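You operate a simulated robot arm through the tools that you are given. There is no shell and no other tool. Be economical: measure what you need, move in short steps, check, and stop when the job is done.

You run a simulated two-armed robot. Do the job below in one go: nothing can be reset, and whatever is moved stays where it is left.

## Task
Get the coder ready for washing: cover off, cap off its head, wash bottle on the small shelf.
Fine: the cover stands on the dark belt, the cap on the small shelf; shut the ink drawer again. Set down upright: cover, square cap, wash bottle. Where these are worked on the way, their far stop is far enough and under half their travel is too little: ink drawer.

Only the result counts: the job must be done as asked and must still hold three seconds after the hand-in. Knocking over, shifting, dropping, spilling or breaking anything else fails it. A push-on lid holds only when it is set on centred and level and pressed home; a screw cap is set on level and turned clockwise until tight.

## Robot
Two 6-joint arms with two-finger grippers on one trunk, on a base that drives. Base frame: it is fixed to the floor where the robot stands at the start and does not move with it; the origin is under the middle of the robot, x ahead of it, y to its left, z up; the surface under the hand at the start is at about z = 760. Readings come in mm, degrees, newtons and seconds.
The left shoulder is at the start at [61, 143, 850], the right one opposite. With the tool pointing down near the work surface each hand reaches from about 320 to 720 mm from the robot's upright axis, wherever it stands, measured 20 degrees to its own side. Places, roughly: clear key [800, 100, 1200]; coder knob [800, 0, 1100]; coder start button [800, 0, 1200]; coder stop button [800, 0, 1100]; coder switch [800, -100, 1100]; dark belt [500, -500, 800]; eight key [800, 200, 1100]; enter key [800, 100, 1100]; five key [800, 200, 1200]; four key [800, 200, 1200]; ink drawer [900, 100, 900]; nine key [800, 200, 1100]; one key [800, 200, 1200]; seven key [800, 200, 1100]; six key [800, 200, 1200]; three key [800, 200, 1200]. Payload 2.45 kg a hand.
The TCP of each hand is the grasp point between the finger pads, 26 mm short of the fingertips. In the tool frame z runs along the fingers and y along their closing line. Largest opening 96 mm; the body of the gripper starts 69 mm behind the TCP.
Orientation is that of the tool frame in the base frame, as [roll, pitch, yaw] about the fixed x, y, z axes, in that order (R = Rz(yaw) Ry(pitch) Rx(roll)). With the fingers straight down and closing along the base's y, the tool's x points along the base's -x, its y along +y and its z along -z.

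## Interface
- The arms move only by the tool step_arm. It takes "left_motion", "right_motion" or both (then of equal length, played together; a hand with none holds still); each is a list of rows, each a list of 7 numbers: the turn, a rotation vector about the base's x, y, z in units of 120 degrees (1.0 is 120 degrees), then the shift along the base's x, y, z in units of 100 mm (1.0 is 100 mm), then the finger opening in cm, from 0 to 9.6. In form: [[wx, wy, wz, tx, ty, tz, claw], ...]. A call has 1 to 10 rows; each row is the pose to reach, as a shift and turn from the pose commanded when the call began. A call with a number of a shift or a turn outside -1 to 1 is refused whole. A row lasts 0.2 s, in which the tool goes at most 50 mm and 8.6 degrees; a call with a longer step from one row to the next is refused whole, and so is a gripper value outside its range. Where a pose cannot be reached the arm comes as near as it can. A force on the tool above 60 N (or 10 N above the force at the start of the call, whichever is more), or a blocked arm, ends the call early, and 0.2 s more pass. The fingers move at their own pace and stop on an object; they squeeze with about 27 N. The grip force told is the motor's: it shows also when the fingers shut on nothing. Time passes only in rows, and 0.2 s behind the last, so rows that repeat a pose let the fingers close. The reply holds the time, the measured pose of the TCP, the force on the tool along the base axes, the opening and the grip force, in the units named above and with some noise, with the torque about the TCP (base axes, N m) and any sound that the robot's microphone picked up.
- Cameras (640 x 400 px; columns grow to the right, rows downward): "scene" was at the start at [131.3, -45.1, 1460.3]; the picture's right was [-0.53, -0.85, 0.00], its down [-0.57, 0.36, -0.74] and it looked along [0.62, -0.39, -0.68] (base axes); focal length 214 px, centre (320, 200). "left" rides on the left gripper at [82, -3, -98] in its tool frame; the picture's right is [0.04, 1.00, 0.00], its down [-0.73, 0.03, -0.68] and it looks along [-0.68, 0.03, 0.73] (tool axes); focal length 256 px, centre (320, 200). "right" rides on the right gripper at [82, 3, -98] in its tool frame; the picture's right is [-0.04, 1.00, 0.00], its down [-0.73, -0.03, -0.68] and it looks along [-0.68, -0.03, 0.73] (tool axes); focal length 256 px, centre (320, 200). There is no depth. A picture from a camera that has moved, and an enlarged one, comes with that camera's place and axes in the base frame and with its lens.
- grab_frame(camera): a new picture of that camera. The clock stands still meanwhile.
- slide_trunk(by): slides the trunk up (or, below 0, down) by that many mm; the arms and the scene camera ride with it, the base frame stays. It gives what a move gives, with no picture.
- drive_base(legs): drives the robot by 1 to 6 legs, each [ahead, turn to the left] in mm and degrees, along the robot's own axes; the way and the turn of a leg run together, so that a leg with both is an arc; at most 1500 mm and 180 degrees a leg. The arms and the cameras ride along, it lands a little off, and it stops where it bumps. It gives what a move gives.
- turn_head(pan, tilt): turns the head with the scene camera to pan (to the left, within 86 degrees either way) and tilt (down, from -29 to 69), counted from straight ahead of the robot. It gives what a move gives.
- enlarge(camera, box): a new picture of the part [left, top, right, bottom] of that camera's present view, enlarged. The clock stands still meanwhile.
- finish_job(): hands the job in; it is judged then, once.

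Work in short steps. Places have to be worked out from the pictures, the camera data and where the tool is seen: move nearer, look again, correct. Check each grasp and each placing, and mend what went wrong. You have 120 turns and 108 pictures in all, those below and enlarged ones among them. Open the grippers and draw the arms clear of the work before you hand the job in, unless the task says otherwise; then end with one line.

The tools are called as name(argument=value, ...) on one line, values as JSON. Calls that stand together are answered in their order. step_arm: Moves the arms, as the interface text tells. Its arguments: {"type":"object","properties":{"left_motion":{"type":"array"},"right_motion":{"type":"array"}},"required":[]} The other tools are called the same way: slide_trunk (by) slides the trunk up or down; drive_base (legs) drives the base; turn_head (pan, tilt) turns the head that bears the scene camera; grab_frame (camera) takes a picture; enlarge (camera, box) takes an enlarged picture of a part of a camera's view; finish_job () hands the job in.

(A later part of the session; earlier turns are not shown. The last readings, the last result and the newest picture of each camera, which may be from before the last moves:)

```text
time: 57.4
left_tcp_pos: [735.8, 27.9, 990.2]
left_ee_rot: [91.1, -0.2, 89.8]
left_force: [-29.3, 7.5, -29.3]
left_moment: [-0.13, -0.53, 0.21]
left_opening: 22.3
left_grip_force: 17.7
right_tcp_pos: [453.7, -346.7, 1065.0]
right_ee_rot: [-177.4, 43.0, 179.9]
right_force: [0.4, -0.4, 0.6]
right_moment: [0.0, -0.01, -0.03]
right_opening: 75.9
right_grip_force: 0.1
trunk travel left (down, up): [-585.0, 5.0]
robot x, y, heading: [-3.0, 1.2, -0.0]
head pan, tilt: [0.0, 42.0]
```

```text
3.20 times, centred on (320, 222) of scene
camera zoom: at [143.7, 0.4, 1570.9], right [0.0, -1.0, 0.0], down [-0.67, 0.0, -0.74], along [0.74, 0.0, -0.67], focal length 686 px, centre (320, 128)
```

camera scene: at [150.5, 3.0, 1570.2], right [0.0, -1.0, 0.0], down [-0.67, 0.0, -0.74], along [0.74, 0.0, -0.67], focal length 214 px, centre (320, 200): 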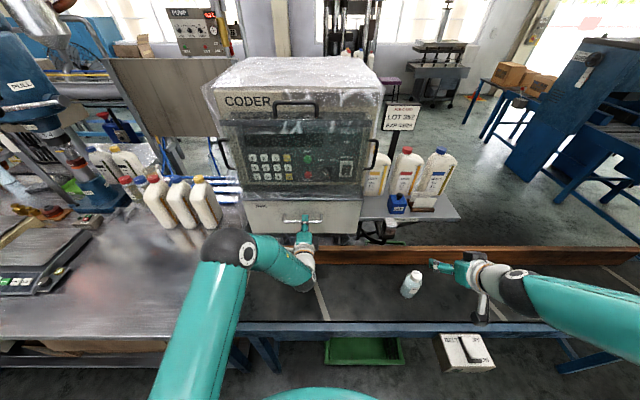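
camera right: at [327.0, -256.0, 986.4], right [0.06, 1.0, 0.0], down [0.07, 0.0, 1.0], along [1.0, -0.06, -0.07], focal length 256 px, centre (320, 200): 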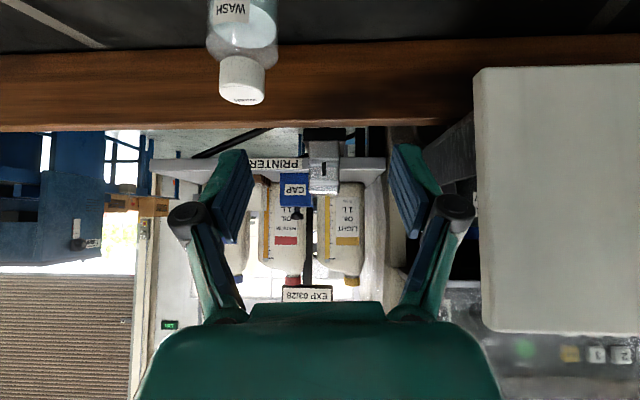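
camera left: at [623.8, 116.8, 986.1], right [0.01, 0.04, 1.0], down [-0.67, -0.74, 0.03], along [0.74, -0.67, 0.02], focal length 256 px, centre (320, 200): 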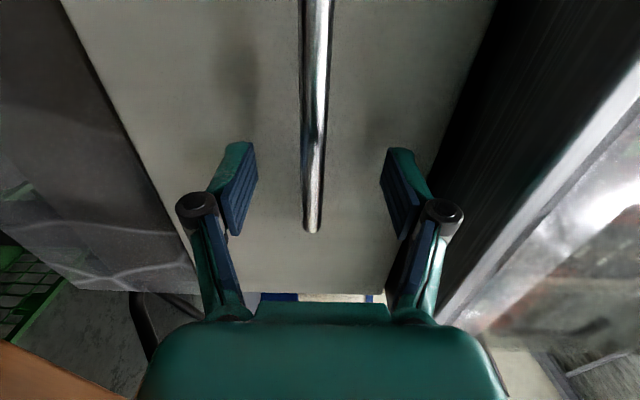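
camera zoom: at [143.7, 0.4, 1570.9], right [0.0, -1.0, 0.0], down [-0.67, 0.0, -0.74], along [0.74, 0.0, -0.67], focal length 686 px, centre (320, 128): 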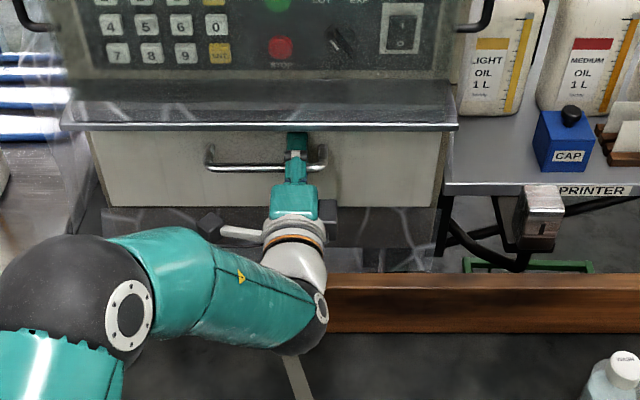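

The handle is back in its starting place in the picture and there is a 29 N stop force, so the drawer is shut. I'll open the fingers and draw straight back.

step_arm(left_motion=[[0, 0, 0, 0, 0, 0, 5], [0, 0, 0, 0, 0, 0, 7], [0, 0, 0, 0, 0, 0, 7], [0, 0, 0, -0.2, 0, -0.02, 7], [0, 0, 0, -0.5, 0, -0.03, 7], [0, 0, 0, -0.8, 0, -0.03, 7], [0, 0, 0, -1, 0, -0.03, 7]])

step_arm(left_motion=[[0, 0, 0, -0.2, 0, 0.3, 7], [0, 0, 0, -0.5, 0, 0.6, 7], [0, 0, 0, -0.8, 0.1, 0.9, 7], [0, 0, 0, -1, 0.1, 1, 7]], right_motion=[[0, 0, 0, 0, -0.1, 0.3, 7.6], [0, 0, 0, 0, -0.2, 0.6, 7.6], [0, 0, 0, 0.1, -0.3, 0.9, 7.6], [0, 0, 0, 0.2, -0.3, 1, 7.6]])

enlarge(camera="scene", box=[200, 150, 440, 300])

```text
time: 59.0
left_tcp_pos: [637.7, 29.1, 996.1]
left_ee_rot: [90.0, -0.1, 90.0]
left_force: [1.1, -0.3, -0.9]
left_moment: [-0.01, 0.01, 0.01]
left_opening: 70.1
left_grip_force: 0.0
right_tcp_pos: [453.7, -347.9, 1064.0]
right_ee_rot: [-177.4, 42.9, 179.9]
right_force: [-0.4, 0.0, -0.5]
right_moment: [0.04, -0.01, 0.04]
right_opening: 75.9
right_grip_force: 0.0
trunk travel left (down, up): [-585.0, 5.0]
robot x, y, heading: [-0.3, -2.0, 0.1]
head pan, tilt: [0.0, 42.0]
```

```text
time: 60.0
left_tcp_pos: [538.7, 40.3, 1093.9]
left_ee_rot: [90.0, -0.1, 90.0]
left_force: [0.5, 0.6, -1.2]
left_moment: [0.01, 0.0, -0.01]
left_opening: 70.2
left_grip_force: 0.0
right_tcp_pos: [474.4, -377.8, 1162.9]
right_ee_rot: [-177.5, 43.0, -179.9]
right_force: [0.6, -0.1, -0.4]
right_moment: [-0.01, 0.04, 0.0]
right_opening: 75.8
right_grip_force: 0.0
right hand out of reach, approached as far as the arm can: row 1, 2
trunk travel left (down, up): [-585.0, 5.0]
robot x, y, heading: [-0.7, 0.5, -0.0]
head pan, tilt: [0.0, 42.0]
```

```text
2.67 times, centred on (320, 225) of scene
camera zoom: at [145.2, -0.9, 1570.8], right [0.0, -1.0, 0.0], down [-0.67, 0.0, -0.74], along [0.74, 0.0, -0.67], focal length 572 px, centre (320, 133)
```

zoom: 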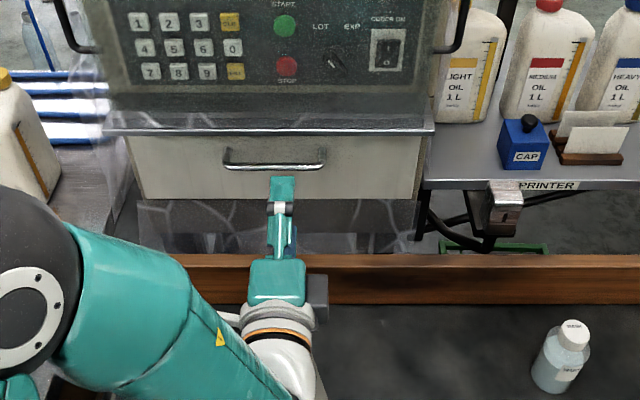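

The drawer is closed and the left hand clear. I'll raise the left hand more, then lower the trunk 200 mm for the 45° regrasp.

step_arm(left_motion=[[0, 0, 0, -0.1, 0.1, 0.3, 7], [0, 0, 0, -0.2, 0.2, 0.6, 7], [0, 0, 0, -0.3, 0.3, 0.8, 7], [0, 0, 0, -0.3, 0.3, 1, 7]])

slide_trunk(by=-200)

grab_frame(camera="right")

```text
time: 61.0
left_tcp_pos: [509.6, 69.5, 1196.2]
left_ee_rot: [90.0, -0.1, 90.0]
left_force: [0.5, 0.7, 0.2]
left_moment: [0.0, 0.0, 0.0]
left_opening: 70.0
left_grip_force: 0.1
right_tcp_pos: [474.7, -377.9, 1164.1]
right_ee_rot: [-177.6, 43.0, 179.9]
right_force: [-0.1, -0.7, -0.4]
right_moment: [-0.03, 0.03, -0.03]
right_opening: 75.7
right_grip_force: 0.1
trunk travel left (down, up): [-585.0, 5.0]
robot x, y, heading: [-0.3, 1.6, 0.0]
head pan, tilt: [0.0, 42.0]
```

```text
time: 63.1
left_tcp_pos: [508.6, 69.8, 995.7]
left_ee_rot: [90.0, -0.1, 90.0]
left_force: [-0.4, 0.4, 0.1]
left_moment: [0.02, -0.02, 0.0]
left_opening: 69.9
left_grip_force: 0.1
right_tcp_pos: [474.1, -376.7, 965.9]
right_ee_rot: [-177.6, 43.0, 180.0]
right_force: [0.2, -0.6, -0.1]
right_moment: [0.0, -0.02, 0.01]
right_opening: 75.9
right_grip_force: 0.0
trunk travel left (down, up): [-385.0, 205.0]
robot x, y, heading: [-2.5, -1.0, -0.1]
head pan, tilt: [0.0, 42.0]
```

```text
49 pictures are left
camera right: at [346.0, -368.8, 980.9], right [0.06, 1.0, 0.0], down [0.07, 0.0, 1.0], along [1.0, -0.06, -0.07], focal length 256 px, centre (320, 200)
```

right: 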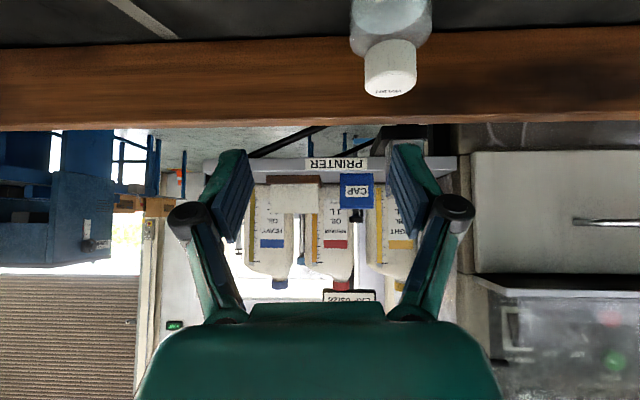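

The bottle is at about [512, -331]. I'll correct the small roll error and move to the pre-grasp point on the 45° line.

step_arm(right_motion=[[0.007, -0.008, 0.007, -0.2, 0.1, -0.05, 7.6], [0.0146, -0.0167, 0.0137, -0.4, 0.3, -0.15, 7.6], [0.0146, -0.0167, 0.0137, -0.43, 0.46, -0.35, 7.6], [0.0146, -0.0167, 0.0137, -0.43, 0.46, -0.48, 7.6]])

grab_frame(camera="right")

```text
time: 64.2
left_tcp_pos: [508.8, 69.6, 995.3]
left_ee_rot: [89.9, -0.1, 90.0]
left_force: [-0.3, -0.1, 0.2]
left_moment: [0.01, -0.01, 0.0]
left_opening: 69.6
left_grip_force: 0.0
right_tcp_pos: [430.6, -331.2, 915.6]
right_ee_rot: [179.9, 45.0, 179.7]
right_force: [0.3, -0.7, -0.7]
right_moment: [0.02, 0.03, 0.02]
right_opening: 76.1
right_grip_force: 0.1
trunk travel left (down, up): [-385.0, 205.0]
robot x, y, heading: [-1.0, 0.1, 0.1]
head pan, tilt: [0.0, 42.0]
```

```text
48 pictures are left
camera right: at [302.3, -326.9, 928.0], right [0.03, 1.0, 0.03], down [0.04, -0.03, 1.0], along [1.0, -0.03, -0.04], focal length 256 px, centre (320, 200)
```

right: 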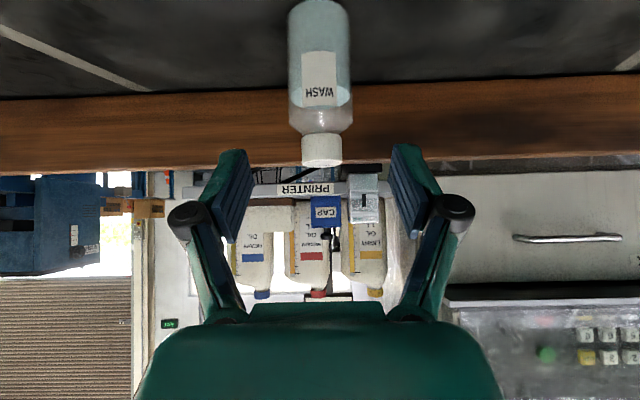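

The bottle is centred. I'll advance along the tool axis to grip the body and close.

step_arm(right_motion=[[0, 0, 0, 0.3, 0, -0.3, 7.6], [0, 0, 0, 0.55, 0, -0.56, 7.6], [0, 0, 0, 0.8, 0, -0.82, 7.6], [0, 0, 0, 0.8, 0, -0.82, 3], [0, 0, 0, 0.8, 0, -0.82, 3], [0, 0, 0, 0.8, 0, -0.82, 3]])

step_arm(right_motion=[[0, 0, 0, 0, 0, 0.2, 3], [0, 0, 0, 0, 0, 0.5, 3], [0, 0, 0, 0, 0, 0.8, 3], [0, 0, 0, 0, 0, 1, 3]])

grab_frame(camera="right")

```text
time: 65.5
left_tcp_pos: [509.0, 69.6, 995.0]
left_ee_rot: [90.2, -0.1, 90.0]
left_force: [-0.7, -0.1, 0.1]
left_moment: [0.0, 0.04, 0.02]
left_opening: 69.7
left_grip_force: 0.0
right_tcp_pos: [511.1, -331.4, 833.5]
right_ee_rot: [179.9, 45.0, 179.8]
right_force: [0.3, -0.9, 0.4]
right_moment: [0.0, 0.02, 0.0]
right_opening: 55.1
right_grip_force: 27.0
right hand out of reach, approached as far as the arm can: row 1
trunk travel left (down, up): [-385.0, 205.0]
robot x, y, heading: [1.5, -0.4, -0.1]
head pan, tilt: [0.0, 42.0]
```

```text
time: 66.5
left_tcp_pos: [509.5, 68.6, 996.0]
left_ee_rot: [90.0, -0.1, 90.0]
left_force: [0.4, 0.3, 0.1]
left_moment: [0.03, 0.01, 0.01]
left_opening: 70.0
left_grip_force: 0.1
right_tcp_pos: [512.8, -339.0, 937.0]
right_ee_rot: [-165.9, 44.0, -164.5]
right_force: [-0.3, 3.4, -2.8]
right_moment: [-0.04, -0.03, -0.21]
right_opening: 55.2
right_grip_force: 27.4
right hand out of reach, approached as far as the arm can: row 2, 3
trunk travel left (down, up): [-385.0, 205.0]
robot x, y, heading: [2.4, -2.2, 0.2]
head pan, tilt: [0.0, 42.0]
```

```text
47 pictures are left
camera right: at [383.5, -346.0, 948.6], right [-0.07, 0.99, -0.15], down [0.03, 0.15, 0.99], along [1.0, 0.07, -0.04], focal length 256 px, centre (320, 200)
```

right: 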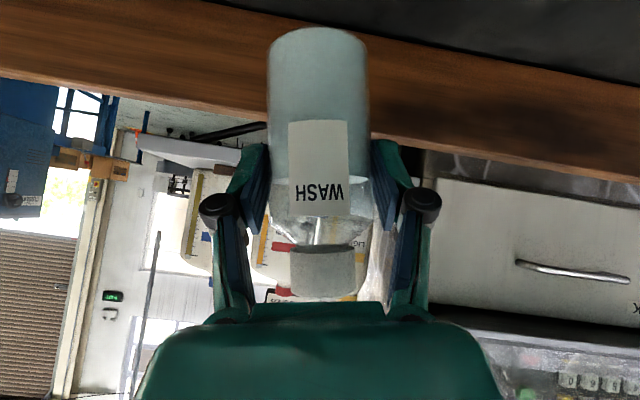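

The bottle is held, but the wrist was twisted on the way up near its limit. I'll raise the trunk back and restore the orientation while extending forward to where there is room.

slide_trunk(by=200)

step_arm(right_motion=[[0, 0, 0, 0.2, 0, 0, 3], [0.03, 0.002, -0.016, 0.4, 0.05, 0, 3], [0.06, 0.004, -0.032, 0.7, 0.1, 0, 3], [0.086, 0.005, -0.048, 1, 0.1, 0, 3]])

grab_frame(camera="right")

```text
time: 68.7
left_tcp_pos: [509.4, 69.3, 1195.5]
left_ee_rot: [90.2, -0.1, 90.0]
left_force: [0.1, 0.3, 0.6]
left_moment: [0.0, 0.02, 0.0]
left_opening: 70.0
left_grip_force: 0.0
right_tcp_pos: [510.8, -329.4, 1134.1]
right_ee_rot: [-179.7, 45.1, 179.7]
right_force: [0.1, -0.5, -2.7]
right_moment: [0.0, 0.05, 0.01]
right_opening: 54.9
right_grip_force: 26.5
trunk travel left (down, up): [-585.0, 5.0]
robot x, y, heading: [-2.8, 1.1, -0.1]
head pan, tilt: [0.0, 42.0]
```

```text
time: 69.7
left_tcp_pos: [510.1, 70.6, 1194.1]
left_ee_rot: [90.2, -0.1, 90.0]
left_force: [0.2, 0.0, 0.1]
left_moment: [0.0, 0.01, 0.01]
left_opening: 70.1
left_grip_force: 0.2
right_tcp_pos: [612.8, -319.4, 1132.9]
right_ee_rot: [166.2, 43.0, 164.0]
right_force: [0.9, -0.3, -2.0]
right_moment: [0.02, 0.04, -0.01]
right_opening: 55.3
right_grip_force: 27.0
trunk travel left (down, up): [-585.0, 5.0]
robot x, y, heading: [0.1, 0.4, 0.1]
head pan, tilt: [0.0, 42.0]
```

```text
46 pictures are left
camera right: at [485.4, -303.4, 1148.9], right [0.14, 0.97, 0.2], down [0.04, -0.21, 0.98], along [0.99, -0.13, -0.06], focal length 256 px, centre (320, 200)
```

right: 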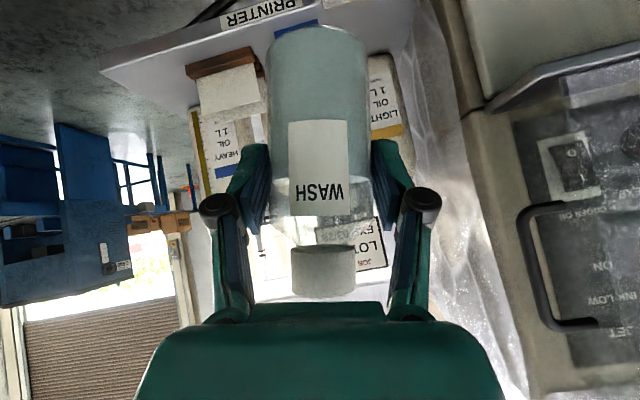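

The wrist had righted itself, so my correction overshot. I'll undo it exactly while moving toward the shelf spot left of the cap.

step_arm(right_motion=[[-0.043, -0.0025, 0.024, 0.1, 0.2, 0, 3], [-0.086, -0.005, 0.048, 0.3, 0.4, 0, 3], [-0.086, -0.005, 0.048, 0.6, 0.6, -0.1, 3], [-0.086, -0.005, 0.048, 0.85, 0.72, -0.3, 3], [-0.086, -0.005, 0.048, 1, 0.75, -0.5, 3]])

grab_frame(camera="right")

enlarge(camera="scene", box=[310, 130, 470, 230])

```text
time: 70.9
left_tcp_pos: [510.4, 68.0, 1195.3]
left_ee_rot: [90.1, -0.1, 89.9]
left_force: [-0.2, 0.7, -0.7]
left_moment: [0.0, 0.02, 0.01]
left_opening: 70.2
left_grip_force: 0.0
right_tcp_pos: [711.8, -244.1, 1083.0]
right_ee_rot: [-179.5, 45.0, 179.7]
right_force: [0.0, -0.3, -2.0]
right_moment: [0.02, 0.02, -0.02]
right_opening: 55.1
right_grip_force: 26.7
trunk travel left (down, up): [-585.0, 5.0]
robot x, y, heading: [-0.2, -2.3, 0.2]
head pan, tilt: [0.0, 42.0]
```

```text
45 pictures are left
camera right: at [583.7, -239.3, 1095.5], right [0.04, 1.0, 0.02], down [0.04, -0.03, 1.0], along [1.0, -0.04, -0.04], focal length 256 px, centre (320, 200)
```

right: 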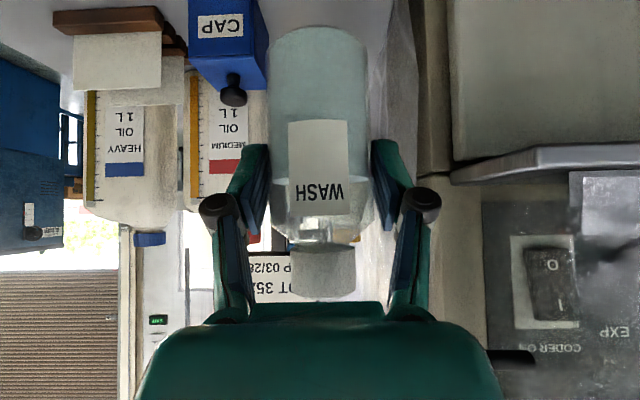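

```text
4.00 times, centred on (390, 180) of scene
camera zoom: at [145.7, -1.0, 1570.9], right [0.0, -1.0, 0.0], down [-0.67, 0.0, -0.74], along [0.74, 0.0, -0.67], focal length 858 px, centre (40, 280)
```

zoom: 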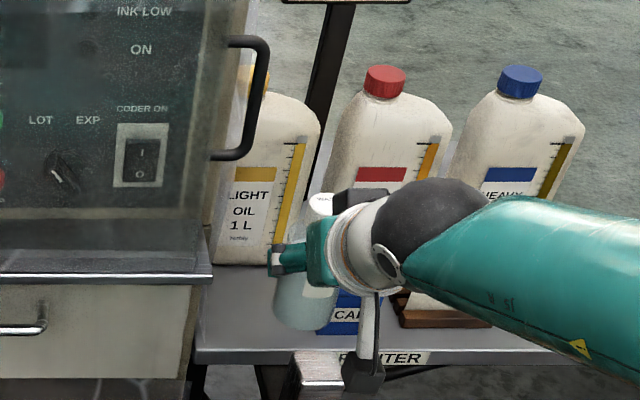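

The bottle is upright over the gap left of the cap. I'll move forward over the shelf and down.

step_arm(right_motion=[[0, 0, 0, 0.25, 0, 0, 3], [0, 0, 0, 0.55, 0, -0.2, 3], [0, 0, 0, 0.8, 0, -0.45, 3], [0, 0, 0, 1, 0, -0.7, 3]])

step_arm(right_motion=[[0, 0, 0, 0.06, 0, -0.1, 3], [0, 0, 0, 0.14, 0, -0.2, 3], [0, 0, 0, 0.14, 0, -0.3, 3]])

grab_frame(camera="right")

enlarge(camera="scene", box=[310, 150, 470, 250])

```text
time: 71.9
left_tcp_pos: [509.8, 70.2, 1195.7]
left_ee_rot: [90.2, -0.1, 90.0]
left_force: [-0.9, -0.2, 0.0]
left_moment: [0.0, 0.02, -0.01]
left_opening: 70.0
left_grip_force: 0.2
right_tcp_pos: [812.3, -245.6, 1012.9]
right_ee_rot: [-179.7, 45.0, 179.8]
right_force: [0.3, 0.2, -1.2]
right_moment: [0.01, 0.05, 0.01]
right_opening: 55.5
right_grip_force: 27.1
trunk travel left (down, up): [-585.0, 5.0]
robot x, y, heading: [-0.2, -1.4, 0.1]
head pan, tilt: [0.0, 42.0]
```

```text
time: 72.7
left_tcp_pos: [509.9, 69.2, 1194.4]
left_ee_rot: [90.1, -0.1, 90.0]
left_force: [1.0, -1.0, -0.3]
left_moment: [0.01, 0.02, 0.01]
left_opening: 69.9
left_grip_force: 0.0
right_tcp_pos: [825.1, -245.0, 983.4]
right_ee_rot: [-179.6, 45.2, 179.6]
right_force: [0.4, 0.0, -2.3]
right_moment: [-0.02, 0.01, 0.04]
right_opening: 55.3
right_grip_force: 27.1
trunk travel left (down, up): [-585.0, 5.0]
robot x, y, heading: [0.4, 1.3, 0.3]
head pan, tilt: [0.0, 42.0]
```

```text
43 pictures are left
camera right: at [696.6, -239.4, 995.1], right [0.04, 1.0, 0.02], down [0.04, -0.02, 1.0], along [1.0, -0.04, -0.04], focal length 256 px, centre (320, 200)
```

right: 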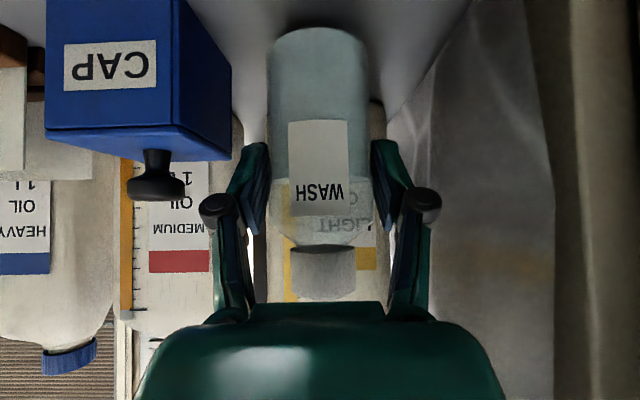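

```text
4.00 times, centred on (390, 200) of scene
camera zoom: at [145.3, -1.1, 1570.9], right [0.0, -1.0, 0.0], down [-0.67, 0.0, -0.74], along [0.74, 0.0, -0.67], focal length 858 px, centre (40, 200)
```

zoom: 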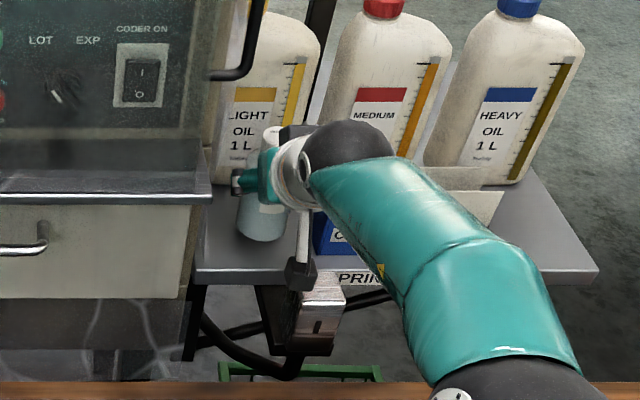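

The bottle is over the shelf. I'll shift 6 mm left to keep the hand camera clear of the printer head, then lower gently toward contact near TCP z≈950.

step_arm(right_motion=[[0, 0, 0, 0, 0.06, 0, 3], [0, 0, 0, 0, 0.06, -0.15, 3], [0, 0, 0, 0, 0.06, -0.25, 3]])

step_arm(right_motion=[[0, 0, 0, 0, 0, -0.03, 3], [0, 0, 0, 0, 0, -0.05, 3]])

grab_frame(camera="right")

enlarge(camera="scene", box=[340, 170, 420, 220])

```text
time: 73.5
left_tcp_pos: [507.5, 70.1, 1196.2]
left_ee_rot: [90.0, 0.0, 90.1]
left_force: [-0.5, 0.6, -0.3]
left_moment: [0.01, 0.01, 0.02]
left_opening: 70.0
left_grip_force: 0.1
right_tcp_pos: [826.3, -239.6, 968.1]
right_ee_rot: [-179.6, 46.1, 179.7]
right_force: [2.8, 0.0, 24.3]
right_moment: [0.03, -0.43, -0.01]
right_opening: 55.8
right_grip_force: 27.1
trunk travel left (down, up): [-585.0, 5.0]
robot x, y, heading: [-0.5, -0.2, -0.3]
head pan, tilt: [0.0, 42.0]
```

```text
time: 74.1
left_tcp_pos: [506.9, 70.4, 1195.8]
left_ee_rot: [89.8, -0.1, 90.0]
left_force: [-0.9, 0.8, 0.1]
left_moment: [0.0, 0.03, 0.02]
left_opening: 70.1
left_grip_force: 0.1
right_tcp_pos: [825.4, -241.1, 961.8]
right_ee_rot: [-179.6, 45.8, 179.7]
right_force: [0.6, 0.9, 23.9]
right_moment: [0.0, -0.33, -0.04]
right_opening: 55.6
right_grip_force: 26.9
trunk travel left (down, up): [-585.0, 5.0]
robot x, y, heading: [-0.9, 2.5, 0.0]
head pan, tilt: [0.0, 42.0]
```

```text
41 pictures are left
camera right: at [695.9, -234.4, 972.4], right [0.04, 1.0, 0.02], down [0.02, -0.02, 1.0], along [1.0, -0.04, -0.03], focal length 256 px, centre (320, 200)
```

right: 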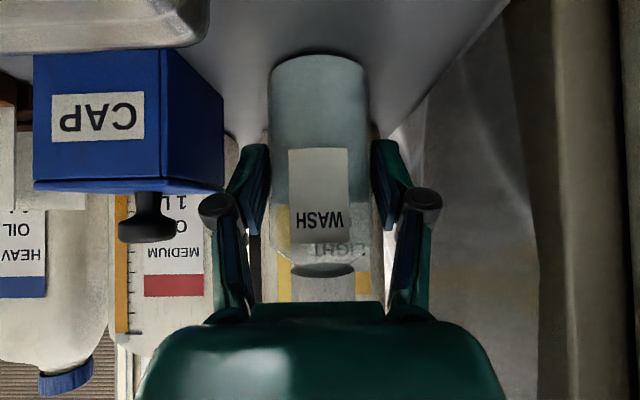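

```text
8.00 times, centred on (380, 195) of scene
camera zoom: at [140.6, 0.2, 1571.5], right [0.0, -1.0, 0.0], down [-0.67, 0.0, -0.74], along [0.74, 0.0, -0.67], focal length 1716 px, centre (-160, 240)
```

zoom: 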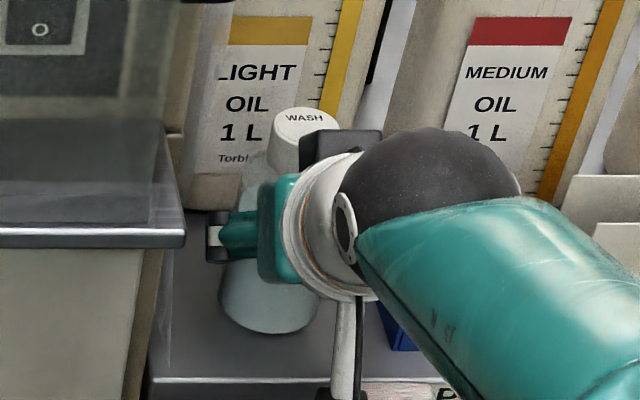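

The bottle rests on the shelf (24 N contact) and is upright. I'll release it gently and back out along the tool axis.

step_arm(right_motion=[[0, 0, 0, 0, 0, 0, 5.8], [0, 0, 0, 0, 0, 0, 6.4], [0, 0, 0, 0, 0, 0, 6.8], [0, 0, 0, 0, 0, 0, 6.8], [0, 0, 0, -0.2, 0, 0.2, 6.8], [0, 0, 0, -0.5, 0, 0.5, 6.8], [0, 0, 0, -0.8, 0, 0.8, 6.8], [0, 0, 0, -1, 0, 1, 6.8]])

grab_frame(camera="right")

```text
time: 75.9
left_tcp_pos: [509.3, 69.5, 1195.3]
left_ee_rot: [90.0, -0.1, 90.0]
left_force: [0.6, -0.7, -0.5]
left_moment: [-0.01, -0.04, -0.01]
left_opening: 70.1
left_grip_force: 0.0
right_tcp_pos: [724.2, -238.8, 1053.7]
right_ee_rot: [-179.8, 45.2, 179.7]
right_force: [-0.1, -0.1, -0.6]
right_moment: [0.01, 0.01, 0.01]
right_opening: 67.8
right_grip_force: 0.0
trunk travel left (down, up): [-585.0, 5.0]
robot x, y, heading: [1.7, -1.9, 0.2]
head pan, tilt: [0.0, 42.0]
```

```text
39 pictures are left
camera right: at [595.5, -233.3, 1066.7], right [0.04, 1.0, 0.02], down [0.04, -0.03, 1.0], along [1.0, -0.04, -0.04], focal length 256 px, centre (320, 200)
```

right: 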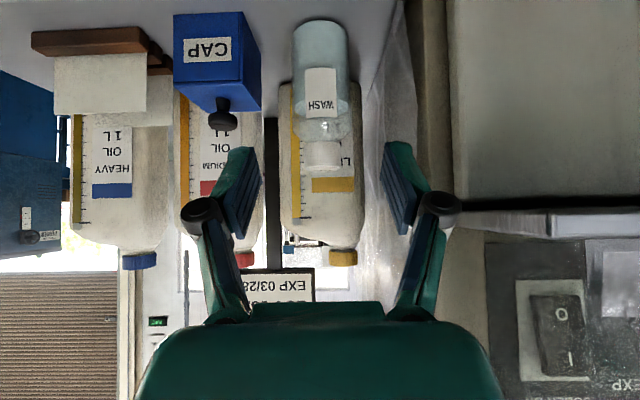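

Cap and wash bottle both stand upright on the shelf. Next is the cover, by its two side handles, which I estimate at x≈735, y≈-170 and 309, z≈1228. I'll pull the right hand back and up, and move the left hand left while unrolling it.

step_arm(left_motion=[[-0.07, 0, 0, 0, 0.1, 0, 7], [-0.14, 0, 0, 0, 0.2, 0, 7], [-0.21, 0, 0, 0, 0.3, 0, 7], [-0.28, 0, 0, 0, 0.4, 0, 7], [-0.35, 0, 0, 0, 0.5, 0, 7], [-0.42, 0, 0, 0, 0.6, 0, 7], [-0.49, 0, 0, 0, 0.7, 0, 7], [-0.56, 0, 0, 0, 0.8, 0, 7], [-0.63, 0, 0, 0, 0.9, 0, 7], [-0.7, 0, 0, 0, 1, 0, 7]], right_motion=[[0, 0, 0, -0.3, 0, 0.1, 6.8], [0, 0, 0, -0.7, 0, 0.3, 6.8], [0, 0, 0, -1, -0.1, 0.5, 6.8], [0, 0, 0, -1, -0.2, 0.7, 6.8], [0, -0.05, 0, -1, -0.2, 0.9, 6.8], [0, -0.1, 0, -1, -0.2, 1, 6.8], [0, -0.15, 0, -1, -0.2, 1, 6.8], [0, -0.208, 0, -1, -0.2, 1, 6.8], [0, -0.208, 0, -1, -0.2, 1, 6.8], [0, -0.208, 0, -1, -0.2, 1, 6.8]])

step_arm(left_motion=[[-0.03, 0.03, 0, 0, 0.3, 0, 7], [-0.05, 0.06, 0, 0, 0.6, 0, 7], [-0.05, 0.11, 0, 0, 0.9, 0.1, 7], [-0.05, 0.167, 0, 0, 1, 0.2, 7]])

grab_frame(camera="left")

grab_frame(camera="right")

grab_frame(camera="scene")

```text
time: 78.1
left_tcp_pos: [513.3, 167.9, 1197.1]
left_ee_rot: [91.6, 84.2, 91.9]
left_force: [0.3, -0.3, -0.1]
left_moment: [0.0, 0.0, 0.0]
left_opening: 70.1
left_grip_force: 0.1
left hand out of reach, approached as far as the arm can: row 9, 10
right_tcp_pos: [625.6, -258.2, 1154.5]
right_ee_rot: [180.0, 70.1, 179.5]
right_force: [0.1, -0.4, -0.1]
right_moment: [-0.01, 0.0, 0.03]
right_opening: 68.1
right_grip_force: 0.0
trunk travel left (down, up): [-585.0, 5.0]
robot x, y, heading: [1.4, 4.1, 0.1]
head pan, tilt: [0.0, 42.0]
```

```text
time: 79.1
left_tcp_pos: [512.8, 266.4, 1218.0]
left_ee_rot: [-179.5, 69.9, 179.5]
left_force: [0.3, -0.3, -0.4]
left_moment: [0.02, 0.0, 0.0]
left_opening: 69.9
left_grip_force: 0.0
left hand out of reach, approached as far as the arm can: row 1, 2, 3
right_tcp_pos: [625.8, -258.1, 1154.2]
right_ee_rot: [-179.9, 70.0, 179.5]
right_force: [0.6, 0.1, -0.7]
right_moment: [0.0, 0.01, -0.03]
right_opening: 68.0
right_grip_force: 0.0
trunk travel left (down, up): [-585.0, 5.0]
robot x, y, heading: [-2.5, -0.6, -0.1]
head pan, tilt: [0.0, 42.0]
```

```text
38 pictures are left
camera left: at [393.7, 266.8, 1175.7], right [0.0, 1.0, -0.04], down [-0.38, 0.04, 0.92], along [0.92, 0.01, 0.38], focal length 256 px, centre (320, 200)
```

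left: 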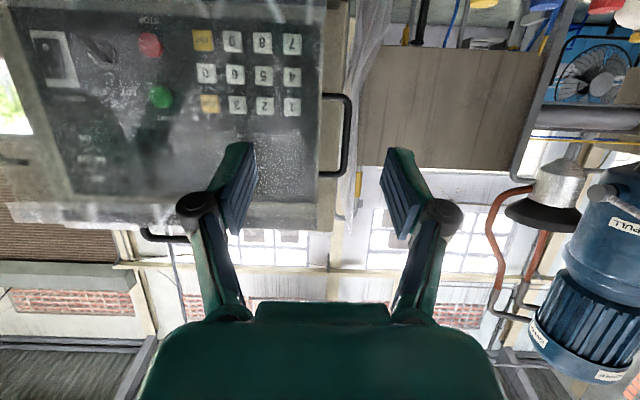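

```text
37 pictures are left
camera right: at [503.8, -253.7, 1111.6], right [0.02, 1.0, 0.04], down [-0.39, -0.03, 0.92], along [0.92, -0.04, 0.39], focal length 256 px, centre (320, 200)
```

right: 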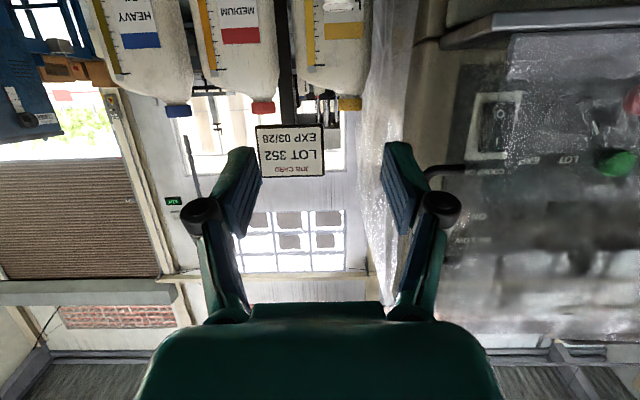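

```text
36 pictures are left
camera scene: at [144.7, -0.6, 1570.9], right [0.0, -1.0, 0.0], down [-0.67, 0.0, -0.74], along [0.74, 0.0, -0.67], focal length 214 px, centre (320, 200)
```

scene: 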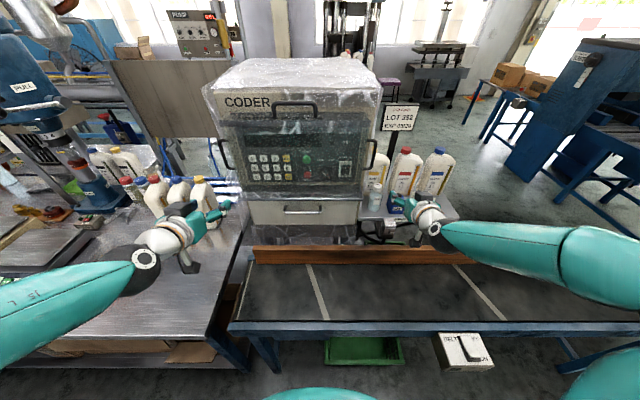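

Both hands have the right attitude. The handles come out at x≈738, z 1174–1282, y≈306 and ≈-166. I'll line both hands up in front of them with narrow openings.

step_arm(left_motion=[[0, 0, 0, 0.25, 0.1, 0.05, 5], [0, 0, 0, 0.5, 0.2, 0.1, 3], [0, 0, 0, 0.8, 0.4, 0.1, 2.8], [0, 0, 0, 1, 0.4, 0.1, 2.8], [0, 0, 0, 1, 0.4, 0.1, 2.8]], right_motion=[[0, 0, 0, 0, 0.2, 0.2, 5], [0, 0, 0, 0, 0.45, 0.4, 3], [0, 0, 0, 0, 0.7, 0.6, 2.8], [0, 0, 0, 0, 0.92, 0.74, 2.8], [0, 0, 0, 0.14, 0.92, 0.74, 2.8]])

step_arm(left_motion=[[0, 0, 0, 0.15, 0, 0, 2.8], [0, 0, 0, 0.35, 0, 0, 2.8]])

grab_frame(camera="left")

grab_frame(camera="right")

```text
time: 80.3
left_tcp_pos: [616.5, 297.6, 1235.5]
left_ee_rot: [179.9, 69.6, 179.4]
left_force: [-0.2, -0.4, 0.5]
left_moment: [-0.04, -0.06, 0.0]
left_opening: 28.1
left_grip_force: 0.0
left hand out of reach, approached as far as the arm can: row 2, 3, 4, 5
right_tcp_pos: [639.3, -167.4, 1227.9]
right_ee_rot: [-179.9, 70.1, 179.5]
right_force: [-0.4, -0.2, 0.2]
right_moment: [0.0, -0.01, -0.02]
right_opening: 28.1
right_grip_force: 0.1
trunk travel left (down, up): [-585.0, 5.0]
robot x, y, heading: [3.5, -0.9, 0.0]
head pan, tilt: [0.0, 42.0]
```

```text
time: 80.9
left_tcp_pos: [651.5, 302.1, 1233.5]
left_ee_rot: [-179.9, 69.6, 179.4]
left_force: [0.0, 0.4, -1.4]
left_moment: [0.01, 0.02, -0.02]
left_opening: 27.8
left_grip_force: 0.0
left hand out of reach, approached as far as the arm can: row 1, 2
right_tcp_pos: [640.0, -166.1, 1227.6]
right_ee_rot: [-179.8, 69.9, 179.5]
right_force: [-0.5, 0.1, 0.0]
right_moment: [0.01, 0.03, -0.02]
right_opening: 28.0
right_grip_force: 0.0
trunk travel left (down, up): [-585.0, 5.0]
robot x, y, heading: [-5.1, -0.1, -0.2]
head pan, tilt: [0.0, 42.0]
```

```text
35 pictures are left
camera left: at [531.1, 301.0, 1190.3], right [0.0, 1.0, -0.04], down [-0.38, 0.03, 0.92], along [0.93, 0.02, 0.38], focal length 256 px, centre (320, 200)
```

left: 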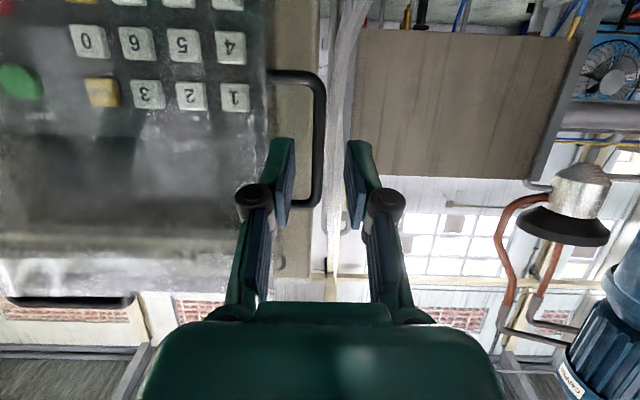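

```text
34 pictures are left
camera right: at [517.9, -161.7, 1185.4], right [0.02, 1.0, 0.04], down [-0.39, -0.03, 0.92], along [0.92, -0.04, 0.39], focal length 256 px, centre (320, 200)
```

right: 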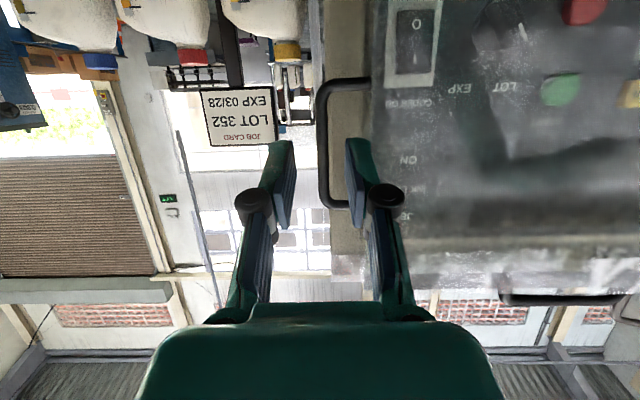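

Both bars are centred between their fingers. I'll advance both hands about 90 mm and look before closing.

step_arm(left_motion=[[0, 0, 0, 0.2, 0, 0, 2.8], [0, 0, 0, 0.4, 0, 0, 2.8], [0, 0, 0, 0.6, 0, -0.02, 2.8], [0, 0, 0, 0.8, 0, -0.04, 2.8]], right_motion=[[0, 0, 0, 0.25, 0, 0, 2.8], [0, 0, 0, 0.5, 0, 0, 2.8], [0, 0, 0, 0.75, 0, 0, 2.8], [0, 0, 0, 0.92, 0, 0, 2.8]])

grab_frame(camera="left")

grab_frame(camera="right")

```text
time: 81.9
left_tcp_pos: [730.9, 300.9, 1228.2]
left_ee_rot: [-179.4, 70.0, 179.5]
left_force: [0.4, 0.0, -0.3]
left_moment: [0.01, -0.02, -0.03]
left_opening: 28.3
left_grip_force: 0.0
right_tcp_pos: [732.4, -166.6, 1227.0]
right_ee_rot: [-179.9, 70.0, 179.5]
right_force: [-0.5, 0.0, -0.1]
right_moment: [-0.03, -0.01, -0.02]
right_opening: 27.9
right_grip_force: 0.1
trunk travel left (down, up): [-585.0, 5.0]
robot x, y, heading: [-0.7, 2.0, 0.2]
head pan, tilt: [0.0, 42.0]
```

```text
33 pictures are left
camera left: at [611.7, 300.4, 1184.7], right [0.01, 1.0, -0.04], down [-0.39, 0.04, 0.92], along [0.92, 0.01, 0.39], focal length 256 px, centre (320, 200)
```

left: 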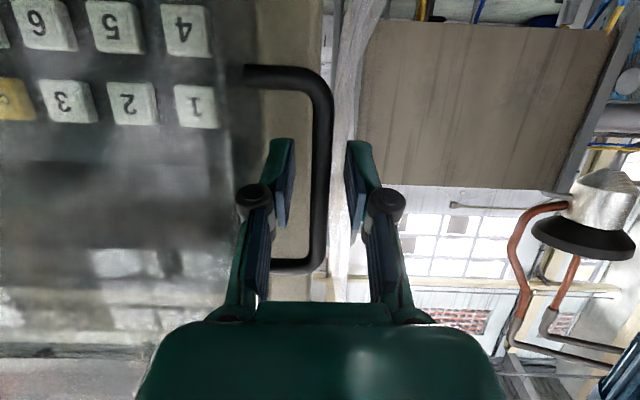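

```text
32 pictures are left
camera right: at [611.3, -161.8, 1185.2], right [0.02, 1.0, 0.04], down [-0.39, -0.03, 0.92], along [0.92, -0.04, 0.39], focal length 256 px, centre (320, 200)
```

right: 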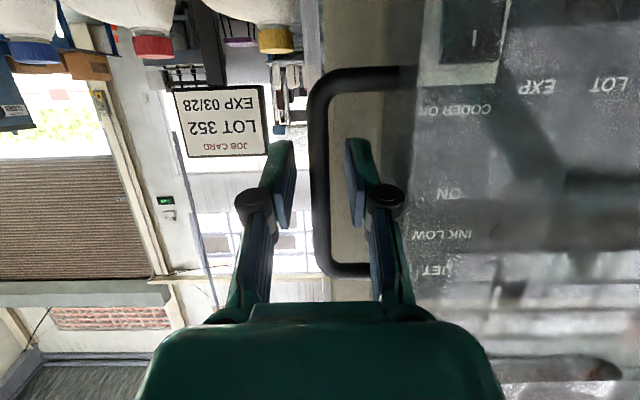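

Both bars sit between the pads. I'll advance 6 mm more and close both hands.

step_arm(left_motion=[[0, 0, 0, 0.06, 0.02, 0, 2.8], [0, 0, 0, 0.06, 0.02, 0, 0.3], [0, 0, 0, 0.06, 0.02, 0, 0.3], [0, 0, 0, 0.06, 0.02, 0, 0.3]], right_motion=[[0, 0, 0, 0.06, 0, 0, 2.8], [0, 0, 0, 0.06, 0, 0, 0.3], [0, 0, 0, 0.06, 0, 0, 0.3], [0, 0, 0, 0.06, 0, 0, 0.3]])

```text
time: 82.9
left_tcp_pos: [736.7, 300.6, 1227.8]
left_ee_rot: [-179.4, 70.0, 179.2]
left_force: [-0.4, -13.6, -0.1]
left_moment: [0.49, 0.02, -0.01]
left_opening: 8.5
left_grip_force: 27.0
left hand out of reach, approached as far as the arm can: row 1
right_tcp_pos: [736.9, -165.0, 1227.0]
right_ee_rot: [-179.9, 69.9, 179.8]
right_force: [0.0, 14.3, -0.5]
right_moment: [-0.42, -0.05, -0.11]
right_opening: 8.3
right_grip_force: 26.6
trunk travel left (down, up): [-585.0, 5.0]
robot x, y, heading: [-1.9, 3.5, -0.1]
head pan, tilt: [0.0, 42.0]
```

Both handles are gripped at about 8.4 mm bar thickness. The hands pull apart with 14 N, so I'll ease 4 mm inward and lift slowly by 30 mm.

step_arm(left_motion=[[0, 0, 0, 0, -0.04, 0, 0.3], [0, 0, 0, 0, -0.04, 0.08, 0.3], [0, 0, 0, 0, -0.04, 0.16, 0.3], [0, 0, 0, 0, -0.04, 0.23, 0.3], [0, 0, 0, 0, -0.04, 0.3, 0.3]], right_motion=[[0, 0, 0, 0, 0.04, 0, 0.3], [0, 0, 0, 0, 0.04, 0.08, 0.3], [0, 0, 0, 0, 0.04, 0.16, 0.3], [0, 0, 0, 0, 0.04, 0.23, 0.3], [0, 0, 0, 0, 0.04, 0.3, 0.3]])

enlarge(camera="scene", box=[180, 70, 420, 220])

```text
time: 84.1
left_tcp_pos: [737.4, 300.5, 1257.7]
left_ee_rot: [-179.7, 69.9, 179.3]
left_force: [-0.1, 9.7, -2.5]
left_moment: [0.54, 0.08, -0.03]
left_opening: 8.5
left_grip_force: 26.8
left hand out of reach, approached as far as the arm can: row 3
right_tcp_pos: [737.8, -165.0, 1258.5]
right_ee_rot: [-179.7, 70.1, 179.5]
right_force: [-0.6, -9.8, -2.6]
right_moment: [-0.48, -0.12, 0.07]
right_opening: 8.3
right_grip_force: 27.3
trunk travel left (down, up): [-585.0, 5.0]
robot x, y, heading: [-0.5, 1.7, 0.3]
head pan, tilt: [0.0, 42.0]
```

```text
2.67 times, centred on (300, 145) of scene
camera zoom: at [145.2, -0.7, 1570.9], right [0.0, -1.0, 0.0], down [-0.67, 0.0, -0.74], along [0.74, 0.0, -0.67], focal length 572 px, centre (373, 347)
```

zoom: 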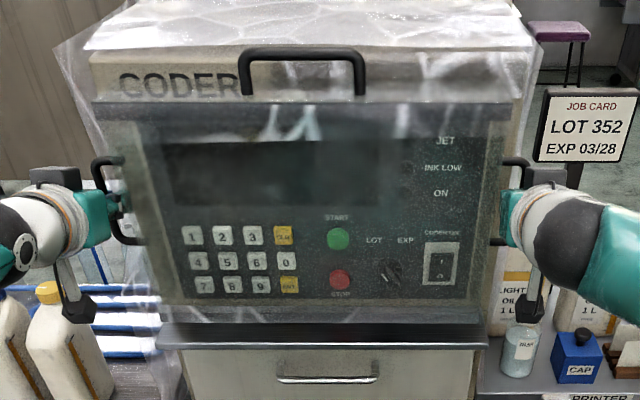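

The cover is off its ledge and light (about 5 N in all). I'll ease the inward squeeze and then drive the base straight back 235 mm, carrying it over the belt.

step_arm(left_motion=[[0, 0, 0, 0, 0.015, 0.05, 0.3], [0, 0, 0, 0, 0.015, 0.1, 0.3]], right_motion=[[0, 0, 0, 0, -0.015, 0.05, 0.3], [0, 0, 0, 0, -0.015, 0.1, 0.3]])

drive_base(legs=[[-235, 0]])

grab_frame(camera="scene")

```text
time: 84.7
left_tcp_pos: [736.8, 302.4, 1269.1]
left_ee_rot: [-179.5, 69.9, 179.5]
left_force: [0.1, 9.0, -2.2]
left_moment: [0.58, 0.27, 0.0]
left_opening: 8.6
left_grip_force: 26.8
right_tcp_pos: [738.4, -164.3, 1266.8]
right_ee_rot: [-179.8, 70.0, 179.5]
right_force: [-0.5, -9.2, -1.8]
right_moment: [-0.45, -0.35, 0.08]
right_opening: 8.3
right_grip_force: 27.2
trunk travel left (down, up): [-585.0, 5.0]
robot x, y, heading: [-1.1, 2.2, 0.0]
head pan, tilt: [0.0, 42.0]
```

```text
time: 86.5
left_tcp_pos: [500.9, 300.6, 1269.6]
left_ee_rot: [-179.4, 70.0, 179.5]
left_force: [0.5, 12.6, -1.6]
left_moment: [0.59, -0.19, 0.01]
left_opening: 8.4
left_grip_force: 27.3
right_tcp_pos: [501.3, -167.6, 1268.5]
right_ee_rot: [-179.9, 70.1, 179.4]
right_force: [-0.6, -13.1, -2.0]
right_moment: [-0.52, 0.12, 0.09]
right_opening: 8.3
right_grip_force: 26.9
trunk travel left (down, up): [-585.0, 5.0]
robot x, y, heading: [-232.9, -0.8, -0.1]
head pan, tilt: [0.0, 42.0]
```

```text
30 pictures are left
camera scene: at [-91.7, -1.3, 1571.0], right [0.0, -1.0, 0.0], down [-0.67, 0.0, -0.74], along [0.74, 0.0, -0.67], focal length 214 px, centre (320, 200)
```

scene: 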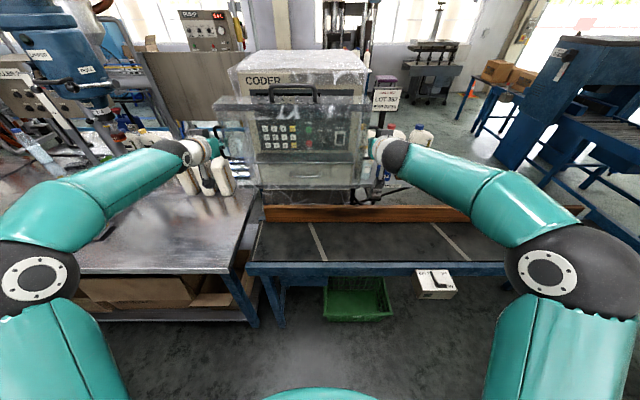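

The cover is over the belt: the handles are at x≈501 and the belt spans x≈397–617. Its left edge would be close to the belt's left end, so I'll shift both hands 100 mm to the right.

step_arm(left_motion=[[0, 0, 0, 0, -0.1, 0, 0.3], [0, 0, 0, 0, -0.25, 0, 0.3], [0, 0, 0, 0, -0.4, 0, 0.3], [0, 0, 0, 0, -0.55, 0, 0.3], [0, 0, 0, 0, -0.7, 0, 0.3], [0, 0, 0, 0, -0.85, 0, 0.3], [0, 0, 0, 0, -1, 0, 0.3]], right_motion=[[0, 0, 0, 0, -0.1, 0, 0.3], [0, 0, 0, 0, -0.25, 0, 0.3], [0, 0, 0, 0, -0.4, 0, 0.3], [0, 0, 0, 0, -0.55, 0, 0.3], [0, 0, 0, 0, -0.7, 0, 0.3], [0, 0, 0, 0, -0.85, 0, 0.3], [0, 0, 0, 0, -1, 0, 0.3]])

slide_trunk(by=-200)

grab_frame(camera="scene")

```text
time: 88.1
left_tcp_pos: [502.2, 199.3, 1269.8]
left_ee_rot: [-179.5, 70.0, 179.4]
left_force: [-0.4, 0.8, -1.8]
left_moment: [0.52, -0.11, -0.01]
left_opening: 8.7
left_grip_force: 27.0
right_tcp_pos: [502.5, -268.3, 1268.0]
right_ee_rot: [-180.0, 70.1, 179.3]
right_force: [-0.8, -1.1, -2.1]
right_moment: [-0.45, 0.06, 0.01]
right_opening: 8.1
right_grip_force: 27.4
trunk travel left (down, up): [-585.0, 5.0]
robot x, y, heading: [-236.4, 1.6, -0.1]
head pan, tilt: [0.0, 42.0]
```

```text
time: 90.3
left_tcp_pos: [501.1, 200.2, 1068.3]
left_ee_rot: [-179.5, 70.0, 179.5]
left_force: [0.5, 0.7, -2.8]
left_moment: [0.46, -0.03, -0.03]
left_opening: 8.4
left_grip_force: 27.0
right_tcp_pos: [501.3, -266.4, 1067.7]
right_ee_rot: [-179.9, 70.1, 179.4]
right_force: [0.2, -2.4, -1.3]
right_moment: [-0.47, -0.05, 0.01]
right_opening: 8.6
right_grip_force: 27.2
trunk travel left (down, up): [-385.0, 205.0]
robot x, y, heading: [-234.8, -1.5, -0.3]
head pan, tilt: [0.0, 42.0]
```

```text
29 pictures are left
camera scene: at [-90.8, -1.5, 1371.0], right [0.0, -1.0, 0.0], down [-0.67, 0.0, -0.74], along [0.74, 0.0, -0.67], focal length 214 px, centre (320, 200)
```

scene: 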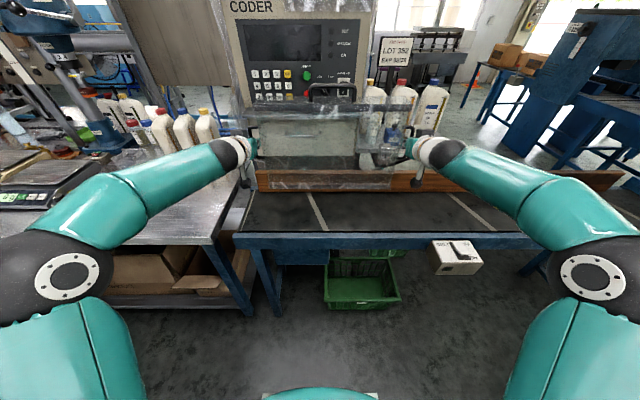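

The cover hangs level at 1068. Contact is expected near 940, so I'll lower the trunk 105 mm and then ease down with the arms.

slide_trunk(by=-105)

enlarge(camera="scene", box=[200, 80, 480, 255])

```text
time: 91.6
left_tcp_pos: [500.4, 198.5, 964.3]
left_ee_rot: [-179.3, 69.9, 179.5]
left_force: [0.1, 1.6, -1.6]
left_moment: [0.5, -0.07, 0.04]
left_opening: 8.6
left_grip_force: 27.0
right_tcp_pos: [501.0, -267.0, 963.1]
right_ee_rot: [-179.8, 70.1, 179.5]
right_force: [-0.9, -1.5, -1.9]
right_moment: [-0.47, 0.05, 0.01]
right_opening: 8.1
right_grip_force: 26.9
trunk travel left (down, up): [-280.0, 310.0]
robot x, y, heading: [-236.6, -5.1, -0.2]
head pan, tilt: [0.0, 42.0]
```

```text
2.29 times, centred on (340, 168) of scene
camera zoom: at [-91.0, -1.5, 1266.0], right [0.0, -1.0, 0.0], down [-0.67, 0.0, -0.74], along [0.74, 0.0, -0.67], focal length 490 px, centre (274, 274)
```

zoom: 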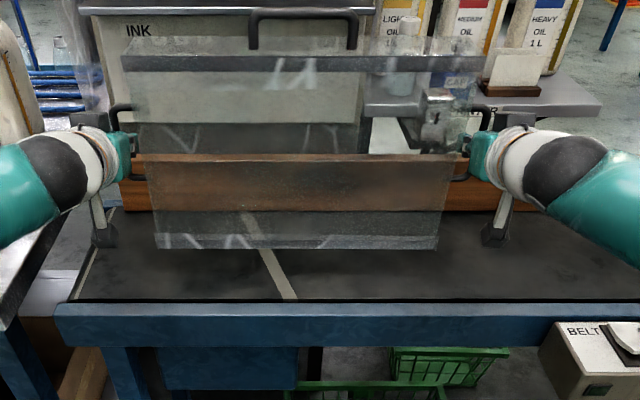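

The cover is well over the belt, between the front edge and the rail. I'll lower both hands together.

step_arm(left_motion=[[0, 0, 0, 0, 0, -0.06, 0.3], [0, 0, 0, 0, 0, -0.12, 0.3], [0, 0, 0, 0, 0, -0.15, 0.3]], right_motion=[[0, 0, 0, 0, 0, -0.06, 0.3], [0, 0, 0, 0, 0, -0.12, 0.3], [0, 0, 0, 0, 0, -0.15, 0.3]])

step_arm(left_motion=[[0, 0, 0, 0, 0, -0.02, 0.3], [0, 0, 0, 0, 0, -0.04, 0.3], [0, 0, 0, 0, 0, -0.06, 0.3]], right_motion=[[0, 0, 0, 0, 0, -0.02, 0.3], [0, 0, 0, 0, 0, -0.04, 0.3], [0, 0, 0, 0, 0, -0.06, 0.3]])

```text
time: 92.4
left_tcp_pos: [501.9, 199.4, 948.3]
left_ee_rot: [-179.2, 70.0, 179.6]
left_force: [-0.3, -1.0, -2.5]
left_moment: [0.51, -0.13, -0.02]
left_opening: 8.5
left_grip_force: 26.6
right_tcp_pos: [502.8, -266.0, 949.1]
right_ee_rot: [-179.8, 70.0, 179.5]
right_force: [0.2, -0.9, -1.6]
right_moment: [-0.44, 0.05, -0.02]
right_opening: 8.1
right_grip_force: 27.3
trunk travel left (down, up): [-280.0, 310.0]
robot x, y, heading: [-235.3, 0.7, -0.1]
head pan, tilt: [0.0, 42.0]
```

```text
time: 93.2
left_tcp_pos: [501.1, 199.1, 941.1]
left_ee_rot: [-179.5, 69.8, 179.4]
left_force: [0.7, 0.6, -3.1]
left_moment: [0.5, -0.08, -0.02]
left_opening: 8.2
left_grip_force: 26.7
right_tcp_pos: [501.7, -267.6, 941.9]
right_ee_rot: [-179.9, 70.0, 179.4]
right_force: [0.1, -0.5, -2.1]
right_moment: [-0.44, 0.01, 0.01]
right_opening: 8.0
right_grip_force: 26.7
trunk travel left (down, up): [-280.0, 310.0]
robot x, y, heading: [-231.7, 1.0, -0.0]
head pan, tilt: [0.0, 42.0]
```

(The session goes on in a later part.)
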